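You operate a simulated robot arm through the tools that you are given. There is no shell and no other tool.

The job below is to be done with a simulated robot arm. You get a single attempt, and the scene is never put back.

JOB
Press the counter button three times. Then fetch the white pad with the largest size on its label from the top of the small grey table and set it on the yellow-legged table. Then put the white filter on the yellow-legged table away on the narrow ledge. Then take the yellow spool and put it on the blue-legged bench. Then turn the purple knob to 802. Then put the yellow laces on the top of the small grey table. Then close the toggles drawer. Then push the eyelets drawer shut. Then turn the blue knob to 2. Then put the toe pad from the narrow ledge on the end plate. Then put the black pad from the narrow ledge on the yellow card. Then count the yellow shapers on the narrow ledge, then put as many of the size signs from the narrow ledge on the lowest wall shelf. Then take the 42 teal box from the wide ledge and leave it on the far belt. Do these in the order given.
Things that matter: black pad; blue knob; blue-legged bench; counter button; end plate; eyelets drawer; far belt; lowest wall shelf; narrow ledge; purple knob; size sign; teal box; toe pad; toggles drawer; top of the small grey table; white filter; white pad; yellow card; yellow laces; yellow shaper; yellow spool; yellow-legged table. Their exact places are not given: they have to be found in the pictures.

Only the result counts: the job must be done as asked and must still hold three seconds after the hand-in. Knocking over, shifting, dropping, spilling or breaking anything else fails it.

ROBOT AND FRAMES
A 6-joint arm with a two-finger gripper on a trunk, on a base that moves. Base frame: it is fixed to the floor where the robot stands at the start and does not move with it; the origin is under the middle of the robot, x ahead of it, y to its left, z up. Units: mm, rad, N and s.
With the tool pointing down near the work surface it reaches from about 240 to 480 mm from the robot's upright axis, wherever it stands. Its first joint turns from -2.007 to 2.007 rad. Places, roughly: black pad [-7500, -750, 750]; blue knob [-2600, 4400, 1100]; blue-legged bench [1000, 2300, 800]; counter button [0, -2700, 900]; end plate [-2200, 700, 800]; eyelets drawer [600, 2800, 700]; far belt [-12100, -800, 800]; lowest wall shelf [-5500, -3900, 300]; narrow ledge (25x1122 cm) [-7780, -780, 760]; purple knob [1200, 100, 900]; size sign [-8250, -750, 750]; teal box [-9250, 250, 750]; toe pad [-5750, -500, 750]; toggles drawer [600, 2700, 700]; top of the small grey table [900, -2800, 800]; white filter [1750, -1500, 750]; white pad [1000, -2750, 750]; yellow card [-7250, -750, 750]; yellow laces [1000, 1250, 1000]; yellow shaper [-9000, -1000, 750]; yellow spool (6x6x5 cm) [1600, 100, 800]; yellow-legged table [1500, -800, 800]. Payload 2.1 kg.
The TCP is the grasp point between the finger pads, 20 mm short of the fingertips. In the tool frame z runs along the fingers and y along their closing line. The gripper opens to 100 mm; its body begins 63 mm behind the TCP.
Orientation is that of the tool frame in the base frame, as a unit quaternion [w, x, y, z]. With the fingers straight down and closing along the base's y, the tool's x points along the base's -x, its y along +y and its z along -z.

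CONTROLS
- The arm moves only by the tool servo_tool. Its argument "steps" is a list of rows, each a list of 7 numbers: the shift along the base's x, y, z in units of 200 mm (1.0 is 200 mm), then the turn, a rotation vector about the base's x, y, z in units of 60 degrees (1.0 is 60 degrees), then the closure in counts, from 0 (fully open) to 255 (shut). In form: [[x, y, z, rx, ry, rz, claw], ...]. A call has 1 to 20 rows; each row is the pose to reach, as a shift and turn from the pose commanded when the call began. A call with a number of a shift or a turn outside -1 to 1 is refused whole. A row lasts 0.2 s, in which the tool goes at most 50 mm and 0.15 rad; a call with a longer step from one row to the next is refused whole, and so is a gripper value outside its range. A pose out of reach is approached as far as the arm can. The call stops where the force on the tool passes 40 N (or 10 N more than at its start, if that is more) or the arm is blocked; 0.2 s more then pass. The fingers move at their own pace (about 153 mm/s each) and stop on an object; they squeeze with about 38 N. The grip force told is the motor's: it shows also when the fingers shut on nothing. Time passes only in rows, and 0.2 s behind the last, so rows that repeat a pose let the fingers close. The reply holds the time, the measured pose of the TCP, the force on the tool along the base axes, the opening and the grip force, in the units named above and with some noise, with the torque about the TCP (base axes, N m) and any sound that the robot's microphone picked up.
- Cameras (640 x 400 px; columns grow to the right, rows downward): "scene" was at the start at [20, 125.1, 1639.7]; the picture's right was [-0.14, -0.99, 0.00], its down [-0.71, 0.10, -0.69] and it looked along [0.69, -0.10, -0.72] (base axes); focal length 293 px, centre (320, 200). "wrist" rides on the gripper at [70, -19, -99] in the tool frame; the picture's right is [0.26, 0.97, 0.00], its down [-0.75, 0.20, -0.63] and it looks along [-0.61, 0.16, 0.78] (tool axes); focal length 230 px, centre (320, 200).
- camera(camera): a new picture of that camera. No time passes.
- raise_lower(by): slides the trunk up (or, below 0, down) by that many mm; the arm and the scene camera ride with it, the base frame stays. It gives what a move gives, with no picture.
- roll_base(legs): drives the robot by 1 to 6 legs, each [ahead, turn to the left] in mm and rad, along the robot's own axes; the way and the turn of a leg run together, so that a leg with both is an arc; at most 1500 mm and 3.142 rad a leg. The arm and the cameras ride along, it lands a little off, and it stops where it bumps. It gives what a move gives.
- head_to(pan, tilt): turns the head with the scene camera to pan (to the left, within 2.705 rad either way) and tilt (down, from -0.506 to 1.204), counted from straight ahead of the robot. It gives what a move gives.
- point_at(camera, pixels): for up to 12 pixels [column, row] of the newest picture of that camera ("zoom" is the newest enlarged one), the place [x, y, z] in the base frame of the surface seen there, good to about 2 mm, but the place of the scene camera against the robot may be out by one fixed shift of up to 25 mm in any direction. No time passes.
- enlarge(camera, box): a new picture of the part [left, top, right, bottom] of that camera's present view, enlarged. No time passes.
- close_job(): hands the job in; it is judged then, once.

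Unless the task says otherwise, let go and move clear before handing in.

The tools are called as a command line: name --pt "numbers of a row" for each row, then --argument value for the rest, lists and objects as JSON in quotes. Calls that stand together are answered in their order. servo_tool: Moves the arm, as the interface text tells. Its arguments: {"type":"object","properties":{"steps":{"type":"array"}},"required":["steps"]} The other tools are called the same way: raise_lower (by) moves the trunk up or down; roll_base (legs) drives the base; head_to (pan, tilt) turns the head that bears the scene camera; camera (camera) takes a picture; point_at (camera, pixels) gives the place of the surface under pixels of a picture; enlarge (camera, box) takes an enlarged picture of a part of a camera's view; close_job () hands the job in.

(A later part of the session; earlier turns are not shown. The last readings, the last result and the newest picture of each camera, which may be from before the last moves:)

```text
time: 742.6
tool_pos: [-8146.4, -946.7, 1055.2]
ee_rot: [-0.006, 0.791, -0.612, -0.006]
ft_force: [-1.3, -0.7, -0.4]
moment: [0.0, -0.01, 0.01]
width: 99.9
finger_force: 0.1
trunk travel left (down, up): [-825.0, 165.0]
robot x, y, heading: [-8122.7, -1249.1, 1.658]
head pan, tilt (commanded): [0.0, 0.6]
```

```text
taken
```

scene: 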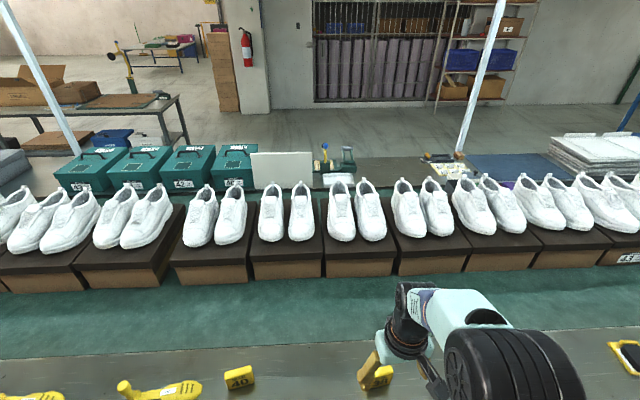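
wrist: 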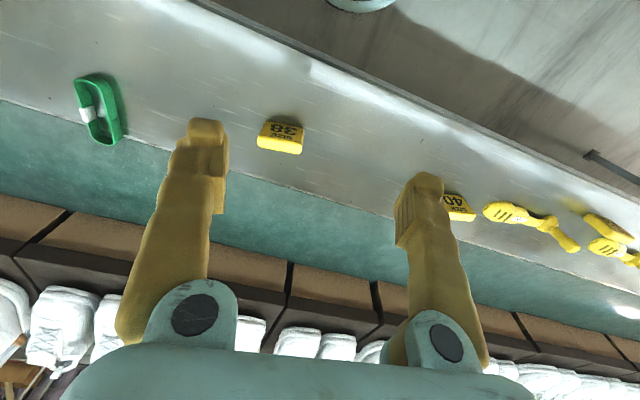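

enlarge --camera "wrist" --box '[240, 105, 320, 165]'

point_at --camera "zoom" --pixels '[[290, 180], [180, 150], [480, 200], [300, 275], [150, 230], [460, 280], [450, 350], [140, 310], [300, 330], [300, 120], [200, 110], [480, 160]]'

```text
6.67 times, centred on (280, 135) of wrist
```

zoom: 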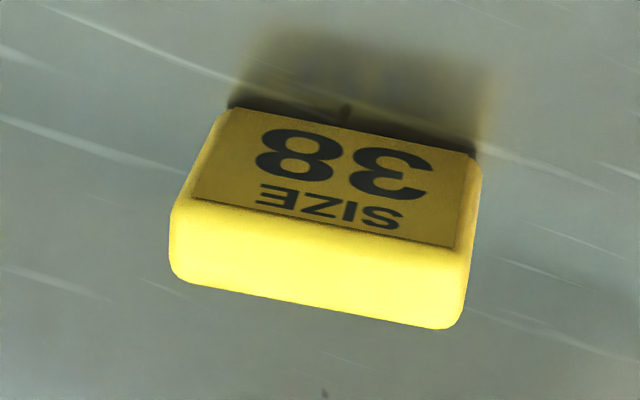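

```text
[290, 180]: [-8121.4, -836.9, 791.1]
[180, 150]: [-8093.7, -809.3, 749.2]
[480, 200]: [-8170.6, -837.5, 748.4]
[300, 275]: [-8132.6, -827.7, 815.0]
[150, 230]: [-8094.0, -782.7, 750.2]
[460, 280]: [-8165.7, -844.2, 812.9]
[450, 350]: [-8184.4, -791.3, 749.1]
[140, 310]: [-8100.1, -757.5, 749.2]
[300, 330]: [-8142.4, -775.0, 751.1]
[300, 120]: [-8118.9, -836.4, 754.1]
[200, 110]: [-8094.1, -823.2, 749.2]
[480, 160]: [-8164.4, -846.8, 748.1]
```

point_at --camera "zoom" --pixels '[[185, 208], [460, 260], [445, 315], [182, 268], [310, 232], [310, 295], [320, 262]]'

```text
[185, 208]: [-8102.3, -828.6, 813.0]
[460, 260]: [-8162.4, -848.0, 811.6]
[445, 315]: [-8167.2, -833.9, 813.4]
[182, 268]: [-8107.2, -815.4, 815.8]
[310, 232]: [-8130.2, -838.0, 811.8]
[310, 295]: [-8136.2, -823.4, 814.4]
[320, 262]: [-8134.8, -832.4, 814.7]
```

Sign 38 is centred at about (-8134.5,-831), top z≈815, turned about 18°. I'll go over it, align and grip its upper half.

servo_tool --pt "0.02 0.2 -0.1 0 0 0.02 0" --pt "0.04 0.4 -0.2 0 0 0.04 0" --pt "0.06 0.578 -0.3 0 0 0.055 0" --pt "0.06 0.578 -0.5 0 0 0.055 0" --pt "0.06 0.578 -0.7 0 0 0.055 0" --pt "0.06 0.578 -0.85 0 0 0.055 0" --pt "0.06 0.578 -0.85 0 0 0.055 0"

camera --camera "wrist"

point_at --camera "wrist" --pixels '[[320, 130], [290, 125], [350, 135], [320, 145], [320, 115]]'

```text
time: 744.2
tool_pos: [-8134.9, -831.8, 887.0]
ee_rot: [-0.006, 0.808, -0.589, -0.007]
ft_force: [0.3, -0.1, 0.0]
moment: [-0.01, -0.02, -0.01]
width: 100.1
finger_force: 0.0
trunk travel left (down, up): [-825.0, 165.0]
robot x, y, heading: [-8122.7, -1249.1, 1.654]
head pan, tilt (commanded): [0.0, 0.6]
```

```text
taken
```

wrist: 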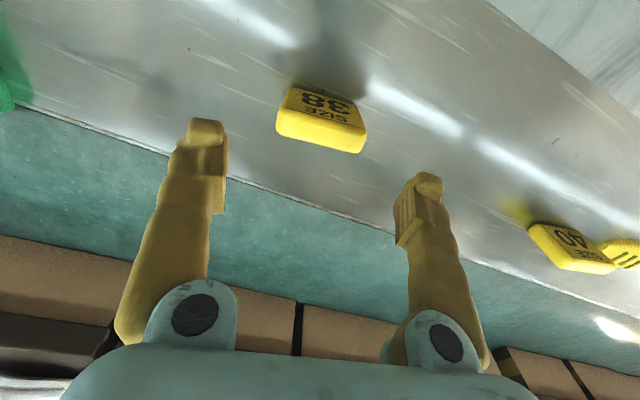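

```text
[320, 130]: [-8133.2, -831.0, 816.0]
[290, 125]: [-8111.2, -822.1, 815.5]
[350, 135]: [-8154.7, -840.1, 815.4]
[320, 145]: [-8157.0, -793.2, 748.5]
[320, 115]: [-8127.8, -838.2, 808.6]
```

servo_tool --pt "0 0 -0.2 0 0 0 0" --pt "0 0 -0.4 0 0 0 0" --pt "0 0 -0.45 0 0 0 0" --pt "0 0 -0.45 0 0 0 40" --pt "0 0 -0.45 0 0 0 80" --pt "0 0 -0.45 0 0 0 130" --pt "0 0 -0.45 0 0 0 130" --pt "0 0 -0.45 0 0 0 130"

servo_tool --pt "0 0 0.05 0 0 0 130" --pt "0 -0.05 0.25 0 0 0 130" --pt "0 -0.15 0.45 0 0 0 130" --pt "0 -0.3 0.65 0 0 0 130" --pt "0 -0.45 0.85 0 0 0 130" --pt "0 -0.6 1.0 0 0 0 130" --pt "0 -0.6 1.0 0 0 0 130"

camera --camera "wrist"

```text
time: 746.0
tool_pos: [-8133.1, -829.0, 794.7]
ee_rot: [-0.006, 0.808, -0.589, -0.006]
ft_force: [-0.9, 0.7, 0.3]
moment: [0.07, -0.02, 0.03]
width: 77.7
finger_force: 37.9
trunk travel left (down, up): [-825.0, 165.0]
robot x, y, heading: [-8123.9, -1245.7, 1.656]
head pan, tilt (commanded): [0.0, 0.6]
```

```text
time: 747.6
tool_pos: [-8133.7, -949.4, 994.4]
ee_rot: [-0.005, 0.808, -0.589, -0.005]
ft_force: [-0.1, 1.1, -1.2]
moment: [-0.03, 0.02, 0.0]
width: 78.3
finger_force: 37.4
trunk travel left (down, up): [-825.0, 165.0]
robot x, y, heading: [-8123.3, -1246.8, 1.661]
head pan, tilt (commanded): [0.0, 0.6]
```

```text
taken
```

wrist: 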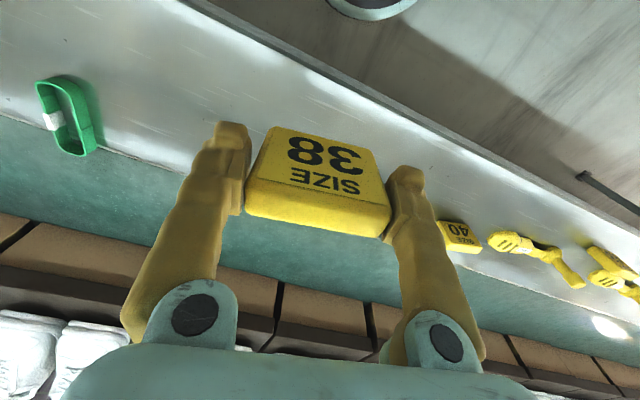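

Sign 38 is held. I'll drive to the wall shelf and look at its lowest board.

servo_tool --pt "0 0 0.2 0 0 -0.1 130" --pt "0 0 0.3 0 0 -0.21 130" --pt "0 0 0.3 0 0 -0.21 130"

roll_base --legs '[[-300, 0], [0, -2.2], [1350, 0], [1250, 0], [0, -0.94]]'

head_to --pan 0.0 --tilt 0.7

camera --camera "scene"

```text
time: 748.4
tool_pos: [-8133.4, -949.7, 1055.7]
ee_rot: [-0.007, 0.738, -0.675, -0.005]
ft_force: [0.3, -1.2, -1.6]
moment: [-0.04, 0.0, -0.02]
width: 78.0
finger_force: 37.5
trunk travel left (down, up): [-825.0, 165.0]
robot x, y, heading: [-8122.2, -1246.2, 1.658]
head pan, tilt (commanded): [0.0, 0.6]
```

```text
time: 770.2
tool_pos: [-5866.0, -3159.5, 1054.8]
ee_rot: [0.005, 0.671, 0.741, -0.006]
ft_force: [-0.4, -0.4, -1.4]
moment: [-0.03, -0.01, -0.02]
width: 77.3
finger_force: 38.1
trunk travel left (down, up): [-825.0, 165.0]
robot x, y, heading: [-5879.0, -2862.7, -1.477]
head pan, tilt (commanded): [0.0, 0.6]
```

```text
time: 770.9
tool_pos: [-5865.5, -3160.2, 1055.0]
ee_rot: [0.005, 0.671, 0.742, -0.006]
ft_force: [-0.8, 1.1, -0.6]
moment: [-0.02, -0.01, -0.02]
width: 77.0
finger_force: 38.2
trunk travel left (down, up): [-825.0, 165.0]
robot x, y, heading: [-5880.3, -2864.3, -1.47]
head pan, tilt (commanded): [0.0, 0.7]
```

```text
taken
```

scene: 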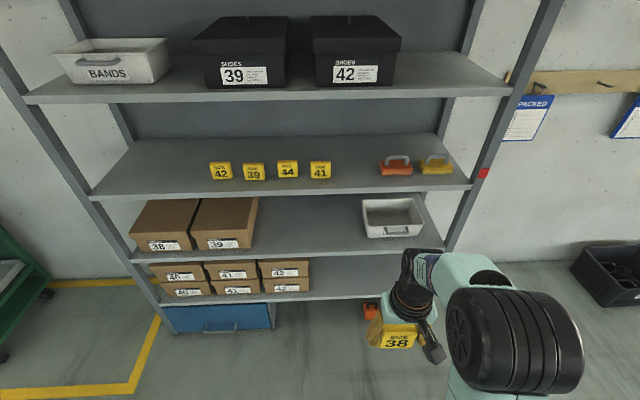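

enlarge --camera "scene" --box '[120, 180, 480, 340]'

point_at --camera "scene" --pixels '[[350, 280], [370, 275], [350, 295], [330, 270], [310, 298], [380, 225], [420, 245], [350, 245], [300, 255], [420, 285], [200, 320], [440, 180]]'

```text
1.78 times, centred on (300, 260) of scene
```

zoom: 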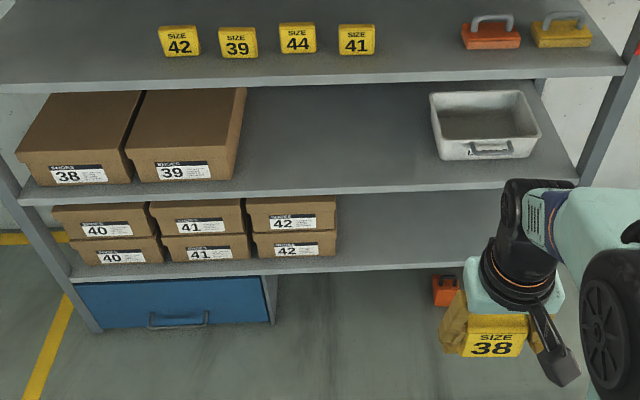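

```text
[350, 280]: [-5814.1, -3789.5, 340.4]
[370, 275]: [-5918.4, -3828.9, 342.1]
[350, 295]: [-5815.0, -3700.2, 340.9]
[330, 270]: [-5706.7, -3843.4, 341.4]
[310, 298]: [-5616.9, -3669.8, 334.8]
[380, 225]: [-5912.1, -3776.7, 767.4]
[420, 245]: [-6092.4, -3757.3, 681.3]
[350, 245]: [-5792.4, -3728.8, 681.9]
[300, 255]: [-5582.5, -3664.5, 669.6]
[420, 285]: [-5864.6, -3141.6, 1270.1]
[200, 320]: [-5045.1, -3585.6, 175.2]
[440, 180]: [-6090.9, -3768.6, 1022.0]
```

The lowest board is at z≈319 (corrected), front edge y≈-3690, free for x between about -5690 and -6090; the next board is at z≈660. I'll drive closer and lower the trunk by 510 mm.

roll_base --legs '[[400, 0]]'

raise_lower --by -510

head_to --pan 0.0 --tilt 0.6

camera --camera "scene"

camera --camera "wrist"

```text
time: 773.4
tool_pos: [-5828.4, -3552.3, 1056.3]
ee_rot: [0.006, 0.672, 0.741, -0.007]
ft_force: [-0.9, -0.2, -1.3]
moment: [0.02, -0.02, -0.02]
width: 77.1
finger_force: 37.9
trunk travel left (down, up): [-825.0, 165.0]
robot x, y, heading: [-5843.3, -3254.9, -1.475]
head pan, tilt (commanded): [0.0, 0.7]
```

```text
refused: -510 is not a number from -400 to 400
```

```text
time: 774.0
tool_pos: [-5827.9, -3553.7, 1053.7]
ee_rot: [0.005, 0.671, 0.741, -0.005]
ft_force: [0.1, 0.2, -1.0]
moment: [0.03, -0.01, -0.04]
width: 77.0
finger_force: 38.4
trunk travel left (down, up): [-825.0, 165.0]
robot x, y, heading: [-5842.1, -3256.1, -1.473]
head pan, tilt (commanded): [0.0, 0.6]
```

```text
taken
```

scene: 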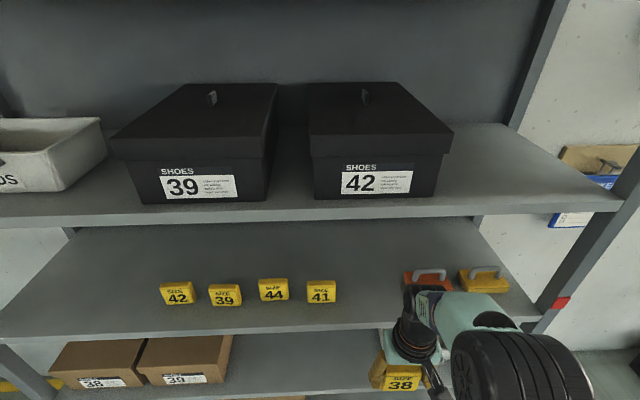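

```text
taken
```

wrist: 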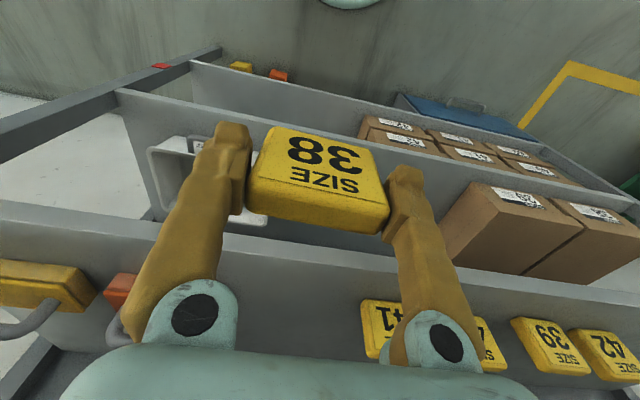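

Trunk moves are limited to 400 mm per call; the tool hangs about 135 mm in front of the boards' edges, so lowering is safe. I'll lower in two steps.

raise_lower --by -400

raise_lower --by -110

camera --camera "scene"

camera --camera "wrist"

```text
time: 777.9
tool_pos: [-5828.0, -3554.4, 654.4]
ee_rot: [0.005, 0.671, 0.742, -0.006]
ft_force: [0.3, -0.6, -0.1]
moment: [-0.01, -0.02, -0.01]
width: 77.1
finger_force: 37.9
trunk travel left (down, up): [-425.0, 565.0]
robot x, y, heading: [-5840.4, -3256.8, -1.473]
head pan, tilt (commanded): [0.0, 0.6]
```

```text
time: 779.3
tool_pos: [-5827.5, -3553.8, 544.5]
ee_rot: [0.005, 0.671, 0.742, -0.006]
ft_force: [-0.4, -0.3, -1.1]
moment: [0.0, 0.01, -0.01]
width: 76.8
finger_force: 38.2
trunk travel left (down, up): [-315.0, 675.0]
robot x, y, heading: [-5845.8, -3257.3, -1.477]
head pan, tilt (commanded): [0.0, 0.6]
```

```text
taken
```

scene: 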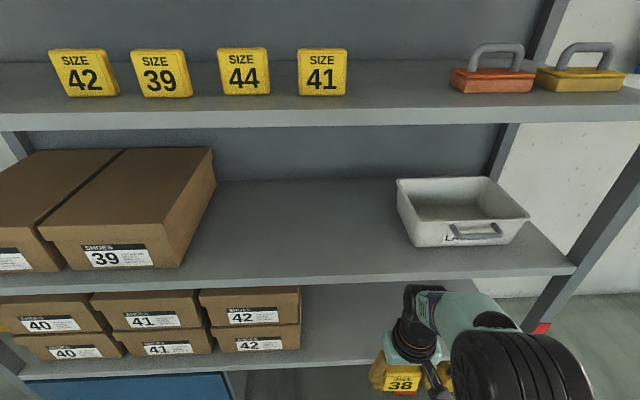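

```text
taken
```

wrist: 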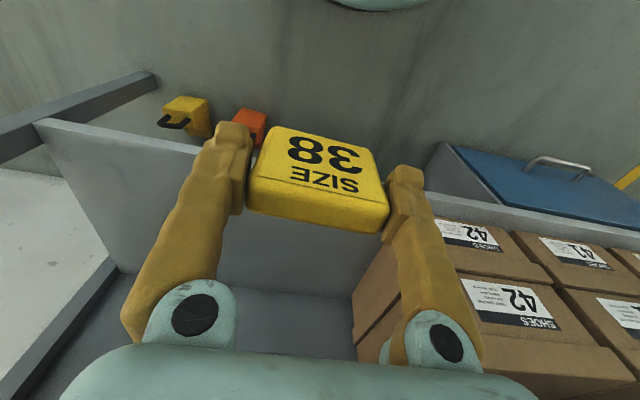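

point_at --camera "wrist" --pixels '[[130, 145], [120, 180], [150, 240], [300, 270], [560, 225], [360, 300], [420, 260], [190, 110], [250, 125], [40, 125], [100, 280], [250, 300]]'

```text
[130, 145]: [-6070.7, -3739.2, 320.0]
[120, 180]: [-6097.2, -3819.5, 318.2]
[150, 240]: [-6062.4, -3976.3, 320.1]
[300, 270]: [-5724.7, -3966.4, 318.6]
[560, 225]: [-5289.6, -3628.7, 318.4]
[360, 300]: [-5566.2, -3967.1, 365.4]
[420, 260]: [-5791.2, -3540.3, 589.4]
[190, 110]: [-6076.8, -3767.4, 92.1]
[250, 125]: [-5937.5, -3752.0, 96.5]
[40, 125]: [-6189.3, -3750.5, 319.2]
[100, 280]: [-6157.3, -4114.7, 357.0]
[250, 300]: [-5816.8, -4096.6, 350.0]
```

The lowest board's edge is at y≈-3695 near x=-5790, z≈319, with free space from x≈-5620 to -6150. I'll tilt the tool forward about 48° while easing it in between the boards.

servo_tool --pt "0.012 -0.124 -0.08 -0.1327 -0.0128 0 130" --pt "0.024 -0.249 -0.16 -0.2654 -0.0255 0 130" --pt "0.036 -0.373 -0.24 -0.3981 -0.0383 0 130" --pt "0.048 -0.498 -0.32 -0.5309 -0.051 0 130" --pt "0.06 -0.622 -0.4 -0.6636 -0.0638 0 130" --pt "0.072 -0.7465 -0.48 -0.7963 -0.0766 0 130" --pt "0.072 -0.7465 -0.48 -0.7963 -0.0766 0 130"

camera --camera "wrist"

camera --camera "scene"

```text
time: 780.9
tool_pos: [-5813.8, -3703.3, 449.9]
ee_rot: [0.306, 0.611, 0.675, -0.279]
ft_force: [0.3, -0.5, -0.2]
moment: [0.02, -0.02, 0.04]
width: 76.4
finger_force: 37.7
out of reach, approached as far as the arm can: row 3
trunk travel left (down, up): [-315.0, 675.0]
robot x, y, heading: [-5843.3, -3258.1, -1.478]
head pan, tilt (commanded): [0.0, 0.6]
```

```text
taken
```

wrist: 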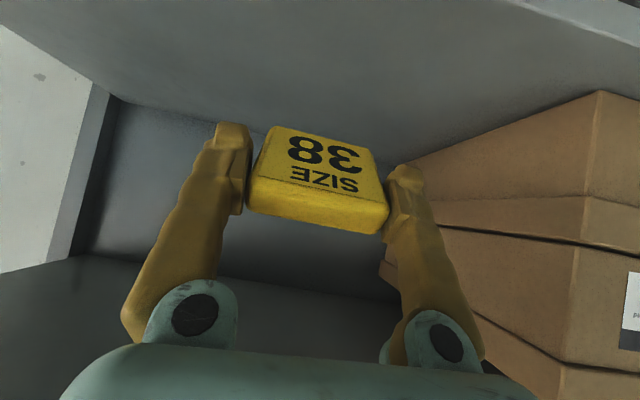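

```text
taken
```

scene: 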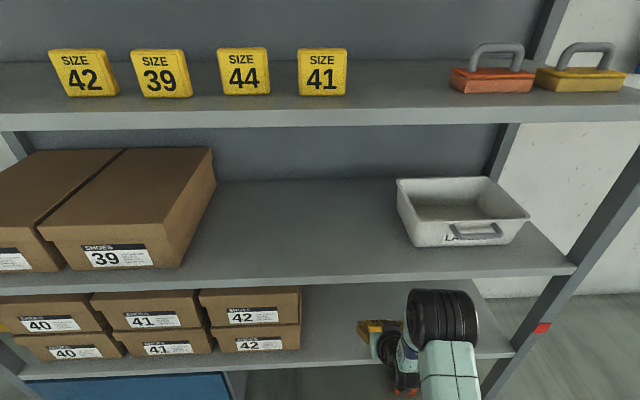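

point_at --camera "scene" --pixels '[[440, 295], [470, 310], [415, 310], [440, 360], [400, 355], [460, 335]]'

```text
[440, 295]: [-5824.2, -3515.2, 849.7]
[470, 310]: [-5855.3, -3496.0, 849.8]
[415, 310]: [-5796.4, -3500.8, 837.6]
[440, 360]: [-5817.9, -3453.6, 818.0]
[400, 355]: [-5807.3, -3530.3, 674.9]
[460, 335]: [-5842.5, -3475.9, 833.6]
```

The elbow is 175 mm in front of the boards, so there is room. I'll move in 85 mm and lower to just above the board.

servo_tool --pt "0.01 -0.1 -0.1 0 0 0 130" --pt "0.02 -0.2 -0.2 0 0 0 130" --pt "0.03 -0.3 -0.3 0 0 0 130" --pt "0.041 -0.423 -0.37 0 0 0 130" --pt "0.041 -0.423 -0.41 0 0 0 130" --pt "0.041 -0.423 -0.41 0 0 0 130"

camera --camera "wrist"

camera --camera "scene"

```text
time: 782.3
tool_pos: [-5805.5, -3787.3, 367.1]
ee_rot: [0.305, 0.611, 0.675, -0.28]
ft_force: [-0.2, -0.8, -1.2]
moment: [0.01, 0.01, 0.01]
width: 76.1
finger_force: 37.8
trunk travel left (down, up): [-315.0, 675.0]
robot x, y, heading: [-5842.6, -3258.6, -1.481]
head pan, tilt (commanded): [0.0, 0.6]
```

```text
taken
```

wrist: 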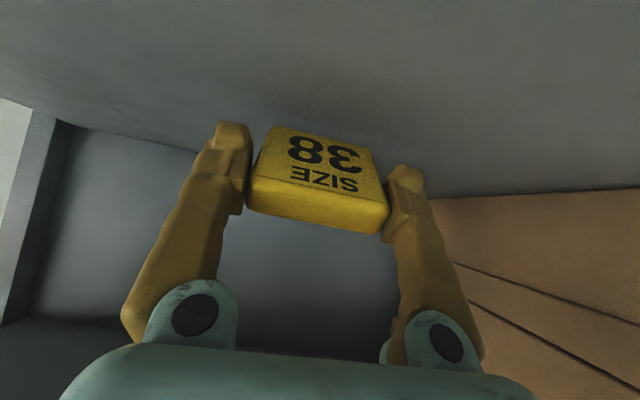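

```text
taken
```

scene: 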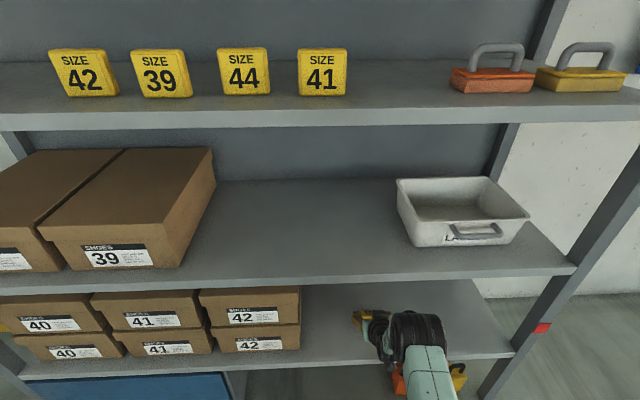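

Now I lower in small rows until the sign's bottom edge touches the board.

servo_tool --pt "0 0 -0.02 0 0 0 130" --pt "0 0 -0.04 0 0 0 130" --pt "0 0 -0.055 0 0 0 130" --pt "0 0 -0.065 0 0 0 130"

```text
time: 783.3
tool_pos: [-5806.3, -3787.5, 359.5]
ee_rot: [0.308, 0.609, 0.674, -0.284]
ft_force: [1.7, 3.9, 20.7]
moment: [-0.46, -0.25, 0.08]
width: 76.5
finger_force: 37.8
trunk travel left (down, up): [-315.0, 675.0]
robot x, y, heading: [-5840.7, -3257.1, -1.475]
head pan, tilt (commanded): [0.0, 0.6]
```

Contact (21 N). I'll ease up, open, and let the sign settle flat.

servo_tool --pt "0 0 0.015 0 0 0 130" --pt "0 0 0.015 0 0 0 60" --pt "0 0 0.015 0 0 0 20" --pt "0 0 0.015 0 0 0 0" --pt "0 0 0.015 0 0 0 0" --pt "0 0 0.015 0 0 0 0"

camera --camera "wrist"

```text
time: 784.7
tool_pos: [-5805.9, -3787.0, 357.3]
ee_rot: [0.305, 0.611, 0.675, -0.279]
ft_force: [0.7, 0.0, -0.1]
moment: [0.02, -0.01, 0.0]
width: 99.8
finger_force: 0.0
trunk travel left (down, up): [-315.0, 675.0]
robot x, y, heading: [-5844.3, -3256.9, -1.469]
head pan, tilt (commanded): [0.0, 0.6]
```

```text
taken
```

wrist: 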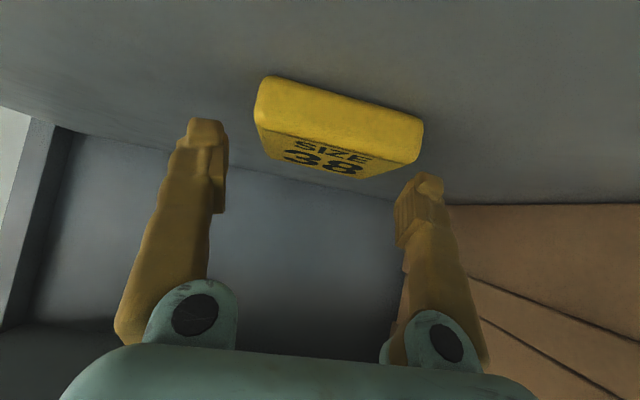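

The sign now lies flat on the lowest board. I'll check its place and withdraw.

point_at --camera "wrist" --pixels '[[340, 120], [265, 90], [420, 125], [270, 130], [400, 160], [330, 155]]'

servo_tool --pt "0 0 0.08 0 0 0 0" --pt "0 0 0.2 0 0 0 0" --pt "-0.02 0.2 0.25 0 0 0 0" --pt "-0.04 0.4 0.33 0 0 0 0" --pt "-0.06 0.6 0.4 0 0 0 0" --pt "-0.06 0.6 0.4 0 0 0 0"

camera --camera "wrist"

```text
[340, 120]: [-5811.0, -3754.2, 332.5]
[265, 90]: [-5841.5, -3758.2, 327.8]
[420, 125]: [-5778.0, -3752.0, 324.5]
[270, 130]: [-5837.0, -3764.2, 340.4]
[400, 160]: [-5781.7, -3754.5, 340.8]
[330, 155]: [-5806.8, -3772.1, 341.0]
```

```text
time: 786.1
tool_pos: [-5818.0, -3667.7, 438.1]
ee_rot: [0.306, 0.611, 0.675, -0.281]
ft_force: [-0.2, 0.4, 0.7]
moment: [0.03, 0.02, 0.01]
width: 100.0
finger_force: 0.1
trunk travel left (down, up): [-315.0, 675.0]
robot x, y, heading: [-5840.2, -3258.7, -1.476]
head pan, tilt (commanded): [0.0, 0.6]
```

```text
taken
```

wrist: 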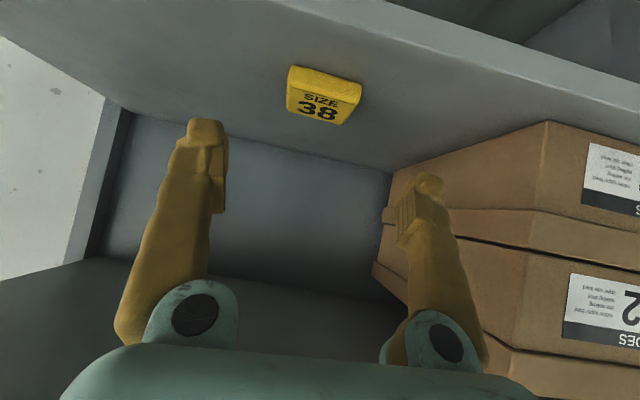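

Sign 38 lies on the lowest board. I'll fold the arm back out the same way and raise the trunk.

servo_tool --pt "-0.008 0.09 0.08 0.13 0.0125 0 0" --pt "-0.016 0.18 0.17 0.26 0.025 0 0" --pt "-0.024 0.28 0.26 0.39 0.0375 0 0" --pt "-0.032 0.38 0.35 0.52 0.05 0 0" --pt "-0.04 0.48 0.44 0.65 0.0625 0 0" --pt "-0.047 0.57 0.53 0.78 0.075 0 0" --pt "-0.047 0.57 0.53 0.811 0.078 0 0" --pt "-0.047 0.57 0.53 0.811 0.078 0 0"

roll_base --legs '[[-350, 0]]'

raise_lower --by 400

raise_lower --by 110

camera --camera "scene"

```text
time: 787.9
tool_pos: [-5827.3, -3553.2, 545.0]
ee_rot: [-0.001, 0.671, 0.741, 0.0]
ft_force: [-0.3, -1.2, 0.1]
moment: [-0.02, -0.01, -0.01]
width: 100.1
finger_force: 0.1
trunk travel left (down, up): [-315.0, 675.0]
robot x, y, heading: [-5845.0, -3255.3, -1.474]
head pan, tilt (commanded): [0.0, 0.6]
```

```text
time: 790.2
tool_pos: [-5861.6, -3203.8, 544.1]
ee_rot: [0.0, 0.67, 0.742, -0.001]
ft_force: [0.2, -0.5, 0.0]
moment: [0.02, 0.01, -0.01]
width: 99.9
finger_force: 0.1
trunk travel left (down, up): [-315.0, 675.0]
robot x, y, heading: [-5874.5, -2907.8, -1.468]
head pan, tilt (commanded): [0.0, 0.6]
```

```text
time: 794.0
tool_pos: [-5860.8, -3203.9, 942.8]
ee_rot: [0.0, 0.671, 0.742, -0.001]
ft_force: [0.2, -0.2, -0.6]
moment: [-0.02, -0.01, -0.01]
width: 99.9
finger_force: 0.0
trunk travel left (down, up): [-715.0, 275.0]
robot x, y, heading: [-5878.8, -2906.5, -1.472]
head pan, tilt (commanded): [0.0, 0.6]
```

```text
time: 795.4
tool_pos: [-5861.2, -3203.4, 1053.2]
ee_rot: [-0.001, 0.671, 0.742, -0.001]
ft_force: [-0.4, -0.4, -0.1]
moment: [-0.02, 0.01, 0.0]
width: 100.1
finger_force: 0.1
trunk travel left (down, up): [-825.0, 165.0]
robot x, y, heading: [-5879.3, -2911.9, -1.476]
head pan, tilt (commanded): [0.0, 0.6]
```

```text
taken
```

scene: 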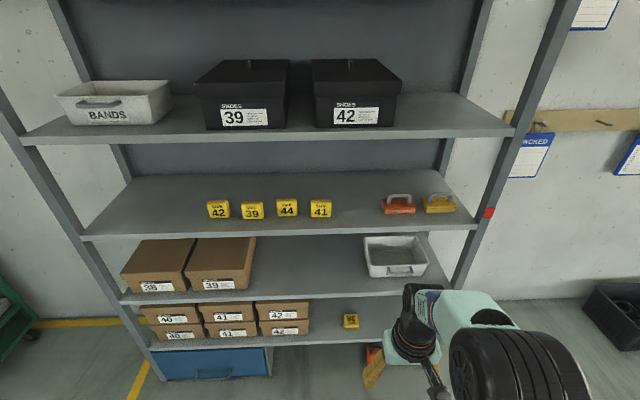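

Sign 38 can be seen on the lowest board at (350,320). On the way back I'll check the part of the narrow ledge behind the shoe racks for further shapers.

roll_base --legs '[[0, 2.816], [1000, 0], [700, 0]]'

head_to --pan -0.8 --tilt 0.3

camera --camera "scene"

```text
time: 810.7
tool_pos: [-5446.2, -962.3, 1053.3]
ee_rot: [0.001, -0.63, 0.777, 0.0]
ft_force: [0.5, 0.3, 0.3]
moment: [-0.03, 0.04, -0.02]
width: 100.0
finger_force: 0.1
trunk travel left (down, up): [-825.0, 165.0]
robot x, y, heading: [-5520.5, -1250.8, 1.356]
head pan, tilt (commanded): [0.0, 0.6]
```

```text
time: 811.8
tool_pos: [-5445.7, -961.1, 1053.0]
ee_rot: [0.001, -0.63, 0.777, 0.0]
ft_force: [-0.1, 0.0, 0.3]
moment: [-0.02, -0.01, 0.01]
width: 99.9
finger_force: 0.1
trunk travel left (down, up): [-825.0, 165.0]
robot x, y, heading: [-5523.6, -1247.6, 1.361]
head pan, tilt (commanded): [-0.799, 0.3]
```

```text
taken
```

scene: 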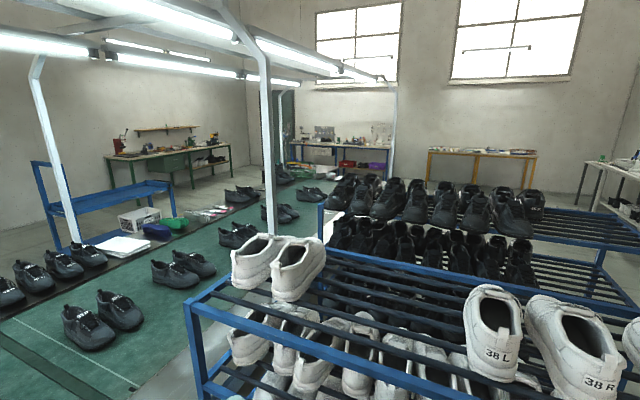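

roll_base --legs '[[430, 0]]'

head_to --pan -0.9 --tilt 0.5

camera --camera "scene"

```text
time: 814.5
tool_pos: [-5356.4, -541.7, 1052.9]
ee_rot: [0.001, -0.632, 0.775, 0.0]
ft_force: [-0.8, 0.7, 0.3]
moment: [0.0, -0.01, 0.01]
width: 99.9
finger_force: 0.0
trunk travel left (down, up): [-825.0, 165.0]
robot x, y, heading: [-5430.6, -825.2, 1.362]
head pan, tilt (commanded): [-0.799, 0.3]
```

```text
time: 815.2
tool_pos: [-5355.6, -540.8, 1052.9]
ee_rot: [0.0, -0.631, 0.776, 0.0]
ft_force: [0.4, -0.4, -0.1]
moment: [-0.01, 0.01, -0.03]
width: 100.1
finger_force: 0.0
trunk travel left (down, up): [-825.0, 165.0]
robot x, y, heading: [-5432.3, -827.5, 1.366]
head pan, tilt (commanded): [-0.901, 0.499]
```

```text
taken
```

scene: 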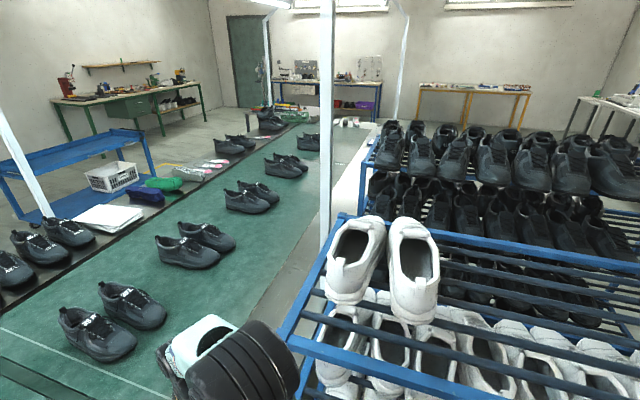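

enlarge --camera "scene" --box '[220, 110, 400, 350]'

point_at --camera "scene" --pixels '[[255, 330], [290, 290], [310, 250], [340, 200], [350, 170], [355, 140], [320, 300]]'

```text
1.67 times, centred on (310, 230) of scene
```

zoom: 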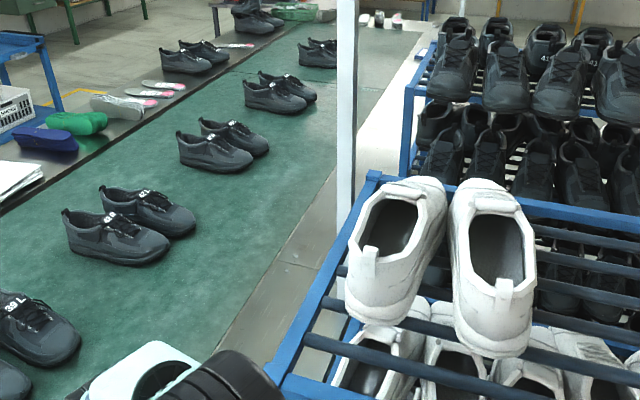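

```text
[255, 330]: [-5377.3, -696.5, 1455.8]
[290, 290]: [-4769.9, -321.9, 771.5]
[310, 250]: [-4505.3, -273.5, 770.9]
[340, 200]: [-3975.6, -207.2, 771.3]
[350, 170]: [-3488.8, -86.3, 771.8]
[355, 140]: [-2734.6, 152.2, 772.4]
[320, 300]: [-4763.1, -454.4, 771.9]
```

No further shapers there, so the count is two: I need one more sign. I'll drive back to the signs and take sign 40.

roll_base --legs '[[-600, 0], [0, 2.554], [1048, 0], [0, -0.984], [1226, 0], [0, -0.428]]'

roll_base --legs '[[1000, 0], [0, -0.848]]'

head_to --pan 0.0 --tilt 0.6

camera --camera "wrist"

camera --camera "scene"

```text
time: 839.3
tool_pos: [-7752.3, -1712.1, 1053.0]
ee_rot: [-0.001, 0.951, -0.309, 0.0]
ft_force: [1.3, -0.3, -0.2]
moment: [0.02, -0.01, -0.02]
width: 100.1
finger_force: 0.1
trunk travel left (down, up): [-825.0, 165.0]
robot x, y, heading: [-7526.1, -1897.7, 2.508]
head pan, tilt (commanded): [-0.901, 0.499]
```

```text
time: 846.6
tool_pos: [-8335.0, -1016.5, 1053.6]
ee_rot: [-0.001, 0.739, -0.673, 0.001]
ft_force: [1.1, -0.8, -1.4]
moment: [0.0, 0.02, 0.01]
width: 99.9
finger_force: 0.0
trunk travel left (down, up): [-825.0, 165.0]
robot x, y, heading: [-8320.2, -1309.6, 1.661]
head pan, tilt (commanded): [-0.901, 0.499]
```

```text
time: 847.9
tool_pos: [-8334.0, -1017.3, 1053.8]
ee_rot: [-0.001, 0.74, -0.673, 0.001]
ft_force: [0.0, 0.1, -0.2]
moment: [0.0, -0.02, -0.02]
width: 100.0
finger_force: 0.0
trunk travel left (down, up): [-825.0, 165.0]
robot x, y, heading: [-8318.5, -1310.6, 1.659]
head pan, tilt (commanded): [0.0, 0.6]
```

```text
taken
```

wrist: 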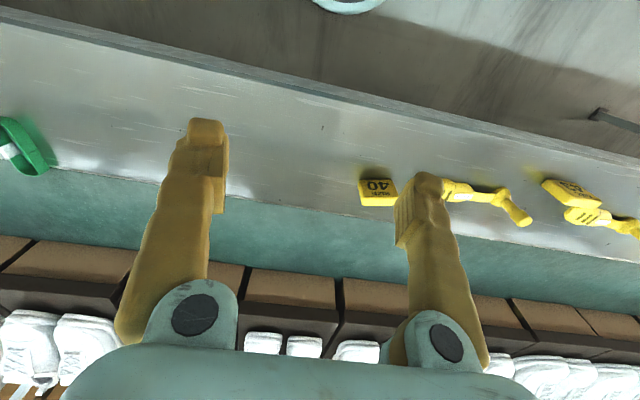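

```text
taken
```

scene: 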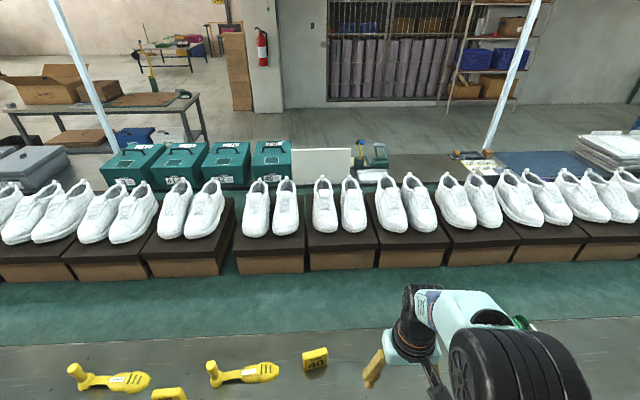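

enlarge --camera "scene" --box '[190, 330, 350, 400]'

point_at --camera "scene" --pixels '[[315, 353], [303, 355], [327, 352], [315, 365], [278, 370], [265, 375], [240, 378], [212, 368]]'

point_at --camera "wrist" --pixels '[[377, 185], [362, 183], [393, 185], [378, 202], [448, 188], [365, 203], [392, 203]]'

```text
4.00 times, centred on (270, 365) of scene
```

zoom: 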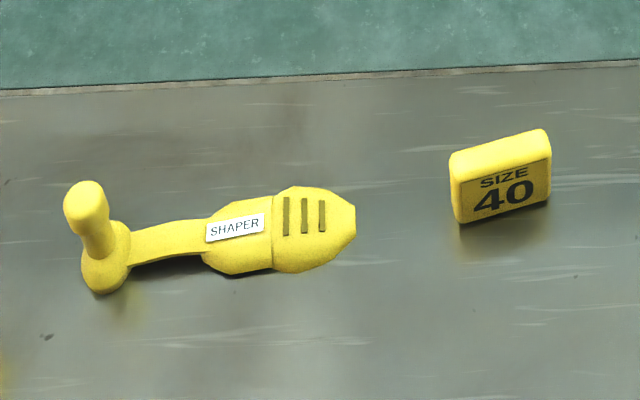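

```text
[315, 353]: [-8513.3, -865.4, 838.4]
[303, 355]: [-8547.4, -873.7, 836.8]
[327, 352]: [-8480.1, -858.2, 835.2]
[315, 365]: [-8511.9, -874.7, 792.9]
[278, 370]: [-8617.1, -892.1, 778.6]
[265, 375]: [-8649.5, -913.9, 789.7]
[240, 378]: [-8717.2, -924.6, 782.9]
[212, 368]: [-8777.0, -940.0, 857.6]
```

```text
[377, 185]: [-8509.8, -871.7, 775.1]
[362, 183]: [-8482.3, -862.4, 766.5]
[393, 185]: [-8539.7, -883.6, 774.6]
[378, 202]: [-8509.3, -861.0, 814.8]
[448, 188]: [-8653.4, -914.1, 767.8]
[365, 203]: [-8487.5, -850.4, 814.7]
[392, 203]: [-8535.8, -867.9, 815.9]
```

Sign 40 is centred near (-8512,-864), about 20° turned, 70 mm clear of the shaper's toe. I'll shift the base left a little so it is in good reach.

roll_base --legs '[[0, 1.146], [170, 0], [0, -1.146]]'

camera --camera "wrist"

enlarge --camera "wrist" --box '[270, 130, 370, 210]'

```text
time: 855.0
tool_pos: [-8497.3, -961.0, 1053.0]
ee_rot: [-0.001, 0.741, -0.672, 0.001]
ft_force: [-0.3, -0.7, 0.2]
moment: [0.04, 0.0, -0.01]
width: 99.7
finger_force: 0.2
trunk travel left (down, up): [-825.0, 165.0]
robot x, y, heading: [-8486.3, -1256.7, 1.667]
head pan, tilt (commanded): [0.0, 0.6]
```

```text
taken
```

wrist: 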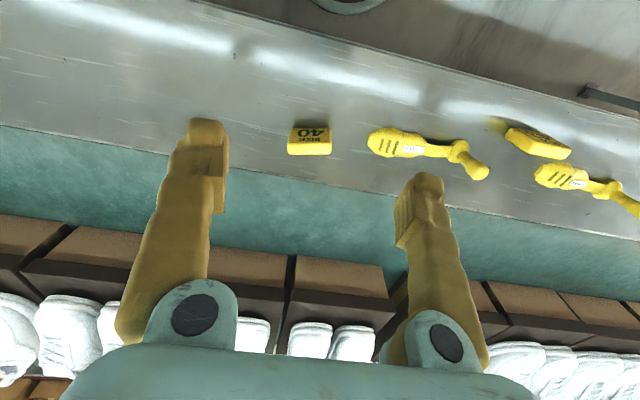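

```text
5.00 times, centred on (320, 170) of wrist
```

zoom: 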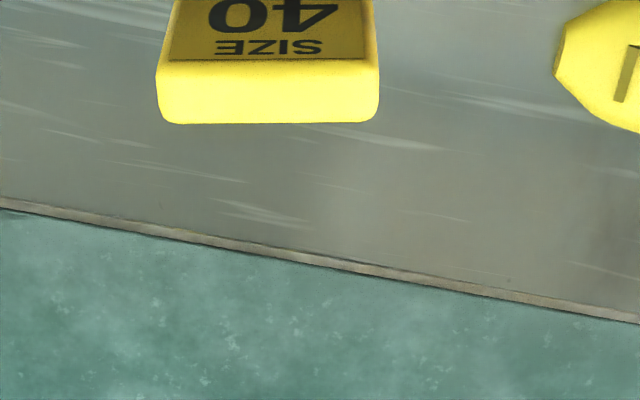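

point_at --camera "zoom" --pixels '[[170, 65], [372, 65], [365, 118], [172, 118], [270, 62], [270, 115], [270, 90]]'

```text
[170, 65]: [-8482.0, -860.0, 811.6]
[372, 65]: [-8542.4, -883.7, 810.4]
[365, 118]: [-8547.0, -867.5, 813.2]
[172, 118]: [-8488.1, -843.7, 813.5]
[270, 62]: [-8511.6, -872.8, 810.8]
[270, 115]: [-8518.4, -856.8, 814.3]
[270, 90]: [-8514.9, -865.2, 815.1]
```

servo_tool --pt "-0.02 0.15 -0.15 0 0 0.07 0" --pt "-0.05 0.3 -0.3 0 0 0.14 0" --pt "-0.08 0.45 -0.45 0 0 0.21 0" --pt "-0.0885 0.485 -0.65 0 0 0.263 0" --pt "-0.0885 0.485 -0.815 0 0 0.263 0" --pt "-0.0885 0.485 -0.815 0 0 0.263 0"

camera --camera "wrist"

point_at --camera "wrist" --pixels '[[320, 130], [290, 125], [350, 135], [320, 115]]'

```text
time: 856.4
tool_pos: [-8514.3, -861.8, 891.4]
ee_rot: [-0.002, 0.826, -0.564, 0.0]
ft_force: [-0.4, 0.1, 0.3]
moment: [-0.02, 0.0, 0.0]
width: 99.8
finger_force: 0.0
trunk travel left (down, up): [-825.0, 165.0]
robot x, y, heading: [-8480.4, -1255.7, 1.665]
head pan, tilt (commanded): [0.0, 0.6]
```

```text
taken
```

wrist: 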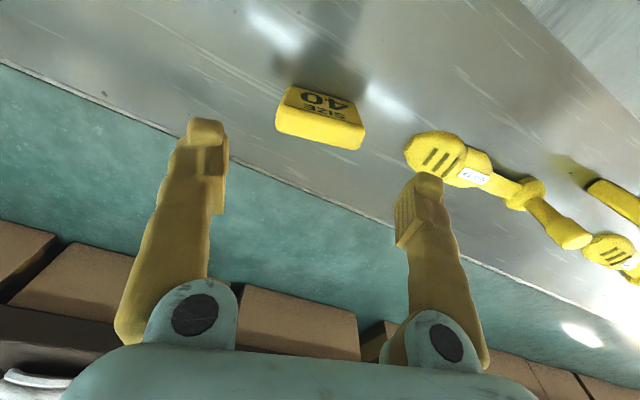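

```text
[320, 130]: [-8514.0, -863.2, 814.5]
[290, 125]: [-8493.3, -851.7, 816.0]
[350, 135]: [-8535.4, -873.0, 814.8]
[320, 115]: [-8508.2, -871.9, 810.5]
```

servo_tool --pt "0 0 -0.2 0 0 0 0" --pt "0 0 -0.4 0 0 0 0" --pt "0 0 -0.48 0 0 0 0" --pt "0 0 -0.48 0 0 0 40" --pt "0 0 -0.48 0 0 0 80" --pt "0 0 -0.48 0 0 0 130" --pt "0 0 -0.48 0 0 0 130" --pt "0 0 -0.48 0 0 0 130"

servo_tool --pt "0 0 0.05 0 0 0 130" --pt "0 -0.05 0.25 0 0 0 130" --pt "0 -0.15 0.45 0 0 0 130" --pt "0 -0.3 0.65 0 0 -0.1 130" --pt "0 -0.4 0.85 0 0 -0.2 130" --pt "0 -0.48 1.0 0 0 -0.263 130" --pt "0 -0.48 1.0 0 0 -0.263 130"

servo_tool --pt "0 0 0.2 0 0 0 130" --pt "0 0 0.3 0 0 0 130" --pt "0 0 0.3 0 0 0 130"

camera --camera "wrist"

```text
time: 858.2
tool_pos: [-8516.6, -863.1, 793.7]
ee_rot: [-0.001, 0.826, -0.563, 0.001]
ft_force: [0.7, -0.1, 0.4]
moment: [0.0, 0.01, 0.02]
width: 78.4
finger_force: 38.5
trunk travel left (down, up): [-825.0, 165.0]
robot x, y, heading: [-8484.1, -1256.6, 1.662]
head pan, tilt (commanded): [0.0, 0.6]
```

```text
time: 859.8
tool_pos: [-8514.8, -958.1, 995.9]
ee_rot: [0.0, 0.74, -0.673, 0.001]
ft_force: [0.6, 0.3, -0.4]
moment: [-0.01, 0.01, 0.02]
width: 78.3
finger_force: 38.0
trunk travel left (down, up): [-825.0, 165.0]
robot x, y, heading: [-8485.0, -1253.3, 1.665]
head pan, tilt (commanded): [0.0, 0.6]
```

```text
time: 860.6
tool_pos: [-8514.7, -957.9, 1054.5]
ee_rot: [-0.001, 0.74, -0.672, 0.001]
ft_force: [-0.1, -0.2, -0.6]
moment: [-0.04, -0.05, 0.02]
width: 78.2
finger_force: 38.3
trunk travel left (down, up): [-825.0, 165.0]
robot x, y, heading: [-8484.3, -1255.3, 1.662]
head pan, tilt (commanded): [0.0, 0.6]
```

```text
taken
```

wrist: 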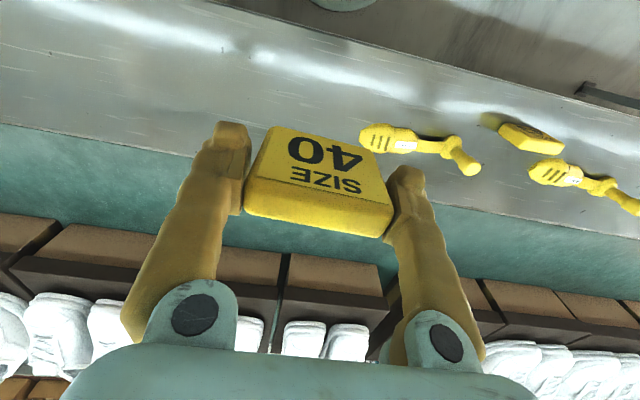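

Sign 40 is held. I'll drive to the wall shelf again, aiming for a spot to the right of sign 38.

roll_base --legs '[[-350, 0], [0, -2.15], [1400, 0], [1320, 0], [0, -0.987]]'

camera --camera "scene"

```text
time: 883.4
tool_pos: [-6000.4, -3160.0, 1054.6]
ee_rot: [0.0, 0.671, 0.742, 0.0]
ft_force: [-0.1, -0.2, -0.9]
moment: [0.04, -0.01, 0.02]
width: 78.5
finger_force: 37.5
trunk travel left (down, up): [-825.0, 165.0]
robot x, y, heading: [-6033.6, -2860.1, -1.474]
head pan, tilt (commanded): [0.0, 0.6]
```

```text
taken
```

scene: 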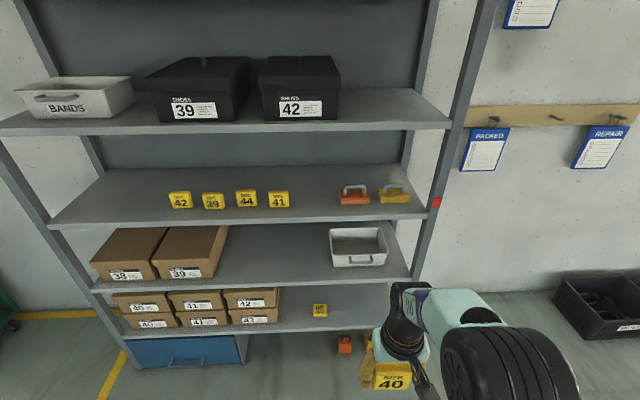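

roll_base --legs '[[415, 0]]'

raise_lower --by -400

raise_lower --by -110

camera --camera "wrist"

point_at --camera "wrist" --pixels '[[130, 145], [200, 130], [420, 250], [150, 250], [300, 270], [560, 225], [480, 260]]'

```text
time: 885.9
tool_pos: [-5961.2, -3569.1, 1054.5]
ee_rot: [0.0, 0.67, 0.742, -0.001]
ft_force: [0.7, -0.7, -1.3]
moment: [-0.02, 0.0, 0.0]
width: 78.0
finger_force: 38.5
trunk travel left (down, up): [-825.0, 165.0]
robot x, y, heading: [-5994.4, -3270.2, -1.475]
head pan, tilt (commanded): [0.0, 0.6]
```

```text
time: 889.7
tool_pos: [-5960.8, -3569.7, 654.1]
ee_rot: [0.0, 0.67, 0.742, -0.001]
ft_force: [-0.1, -0.8, -0.6]
moment: [-0.01, 0.04, 0.0]
width: 78.3
finger_force: 37.8
trunk travel left (down, up): [-425.0, 565.0]
robot x, y, heading: [-5993.5, -3271.9, -1.474]
head pan, tilt (commanded): [0.0, 0.6]
```

```text
time: 891.1
tool_pos: [-5961.1, -3569.6, 543.7]
ee_rot: [0.0, 0.67, 0.742, 0.0]
ft_force: [-0.3, -0.4, -1.3]
moment: [-0.01, -0.03, 0.03]
width: 78.3
finger_force: 38.2
trunk travel left (down, up): [-315.0, 675.0]
robot x, y, heading: [-5997.9, -3271.0, -1.475]
head pan, tilt (commanded): [0.0, 0.6]
```

```text
taken
```

wrist: 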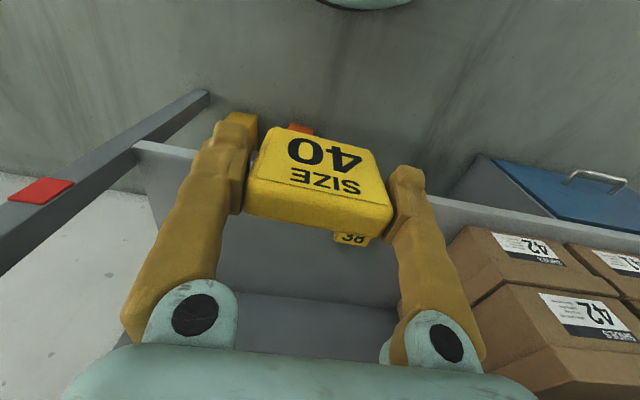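

```text
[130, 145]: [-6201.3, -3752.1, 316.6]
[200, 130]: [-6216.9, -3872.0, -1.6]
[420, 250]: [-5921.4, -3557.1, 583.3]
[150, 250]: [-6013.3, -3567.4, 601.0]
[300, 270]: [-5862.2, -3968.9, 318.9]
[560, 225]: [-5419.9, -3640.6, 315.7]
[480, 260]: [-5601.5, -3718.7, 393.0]
```

servo_tool --pt "0.012 -0.124 -0.08 -0.1327 -0.0128 0 130" --pt "0.024 -0.249 -0.16 -0.2654 -0.0255 0 130" --pt "0.036 -0.373 -0.24 -0.3981 -0.0383 0 130" --pt "0.048 -0.498 -0.32 -0.5309 -0.051 0 130" --pt "0.06 -0.622 -0.4 -0.6636 -0.0638 0 130" --pt "0.072 -0.7465 -0.48 -0.7963 -0.0766 0 130" --pt "0.072 -0.7465 -0.48 -0.7963 -0.0766 0 130"

servo_tool --pt "0.01 -0.1 -0.1 0 0 0 130" --pt "0.02 -0.2 -0.2 0 0 0 130" --pt "0.03 -0.3 -0.3 0 0 0 130" --pt "0.041 -0.423 -0.37 0 0 0 130" --pt "0.041 -0.423 -0.41 0 0 0 130" --pt "0.041 -0.423 -0.41 0 0 0 130"

camera --camera "wrist"

```text
time: 892.8
tool_pos: [-5946.4, -3717.9, 448.3]
ee_rot: [0.3, 0.613, 0.676, -0.277]
ft_force: [0.5, -0.7, -1.5]
moment: [0.02, -0.01, 0.01]
width: 78.4
finger_force: 38.2
out of reach, approached as far as the arm can: row 3
trunk travel left (down, up): [-315.0, 675.0]
robot x, y, heading: [-5992.8, -3273.8, -1.478]
head pan, tilt (commanded): [0.0, 0.6]
```

```text
time: 894.1
tool_pos: [-5939.9, -3805.0, 365.0]
ee_rot: [0.3, 0.613, 0.677, -0.275]
ft_force: [0.4, -0.5, -0.9]
moment: [0.01, 0.03, -0.03]
width: 78.4
finger_force: 38.2
trunk travel left (down, up): [-315.0, 675.0]
robot x, y, heading: [-5995.0, -3272.0, -1.476]
head pan, tilt (commanded): [0.0, 0.6]
```

```text
taken
```

wrist: 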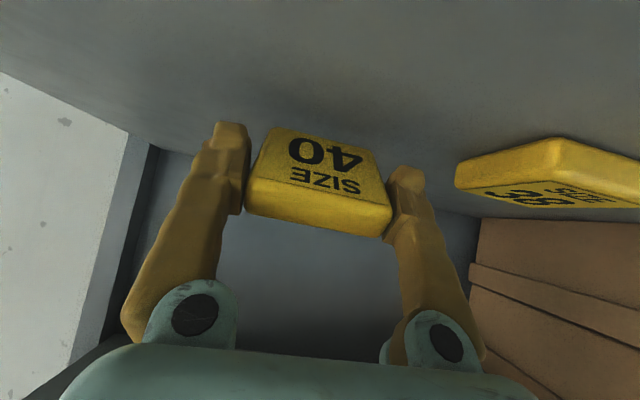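

Sign 38 lies to the right with room. I'll lower to contact and release.

servo_tool --pt "0 0 -0.02 0 0 0 130" --pt "0 0 -0.035 0 0 0 130" --pt "0 0 -0.045 0 0 0 130" --pt "0 0 -0.055 0 0 0 130"

```text
time: 895.1
tool_pos: [-5938.8, -3802.8, 356.6]
ee_rot: [0.301, 0.613, 0.676, -0.278]
ft_force: [-3.2, 2.1, 10.6]
moment: [-0.25, 0.52, -0.13]
width: 78.1
finger_force: 37.6
trunk travel left (down, up): [-315.0, 675.0]
robot x, y, heading: [-5994.2, -3273.4, -1.476]
head pan, tilt (commanded): [0.0, 0.6]
```

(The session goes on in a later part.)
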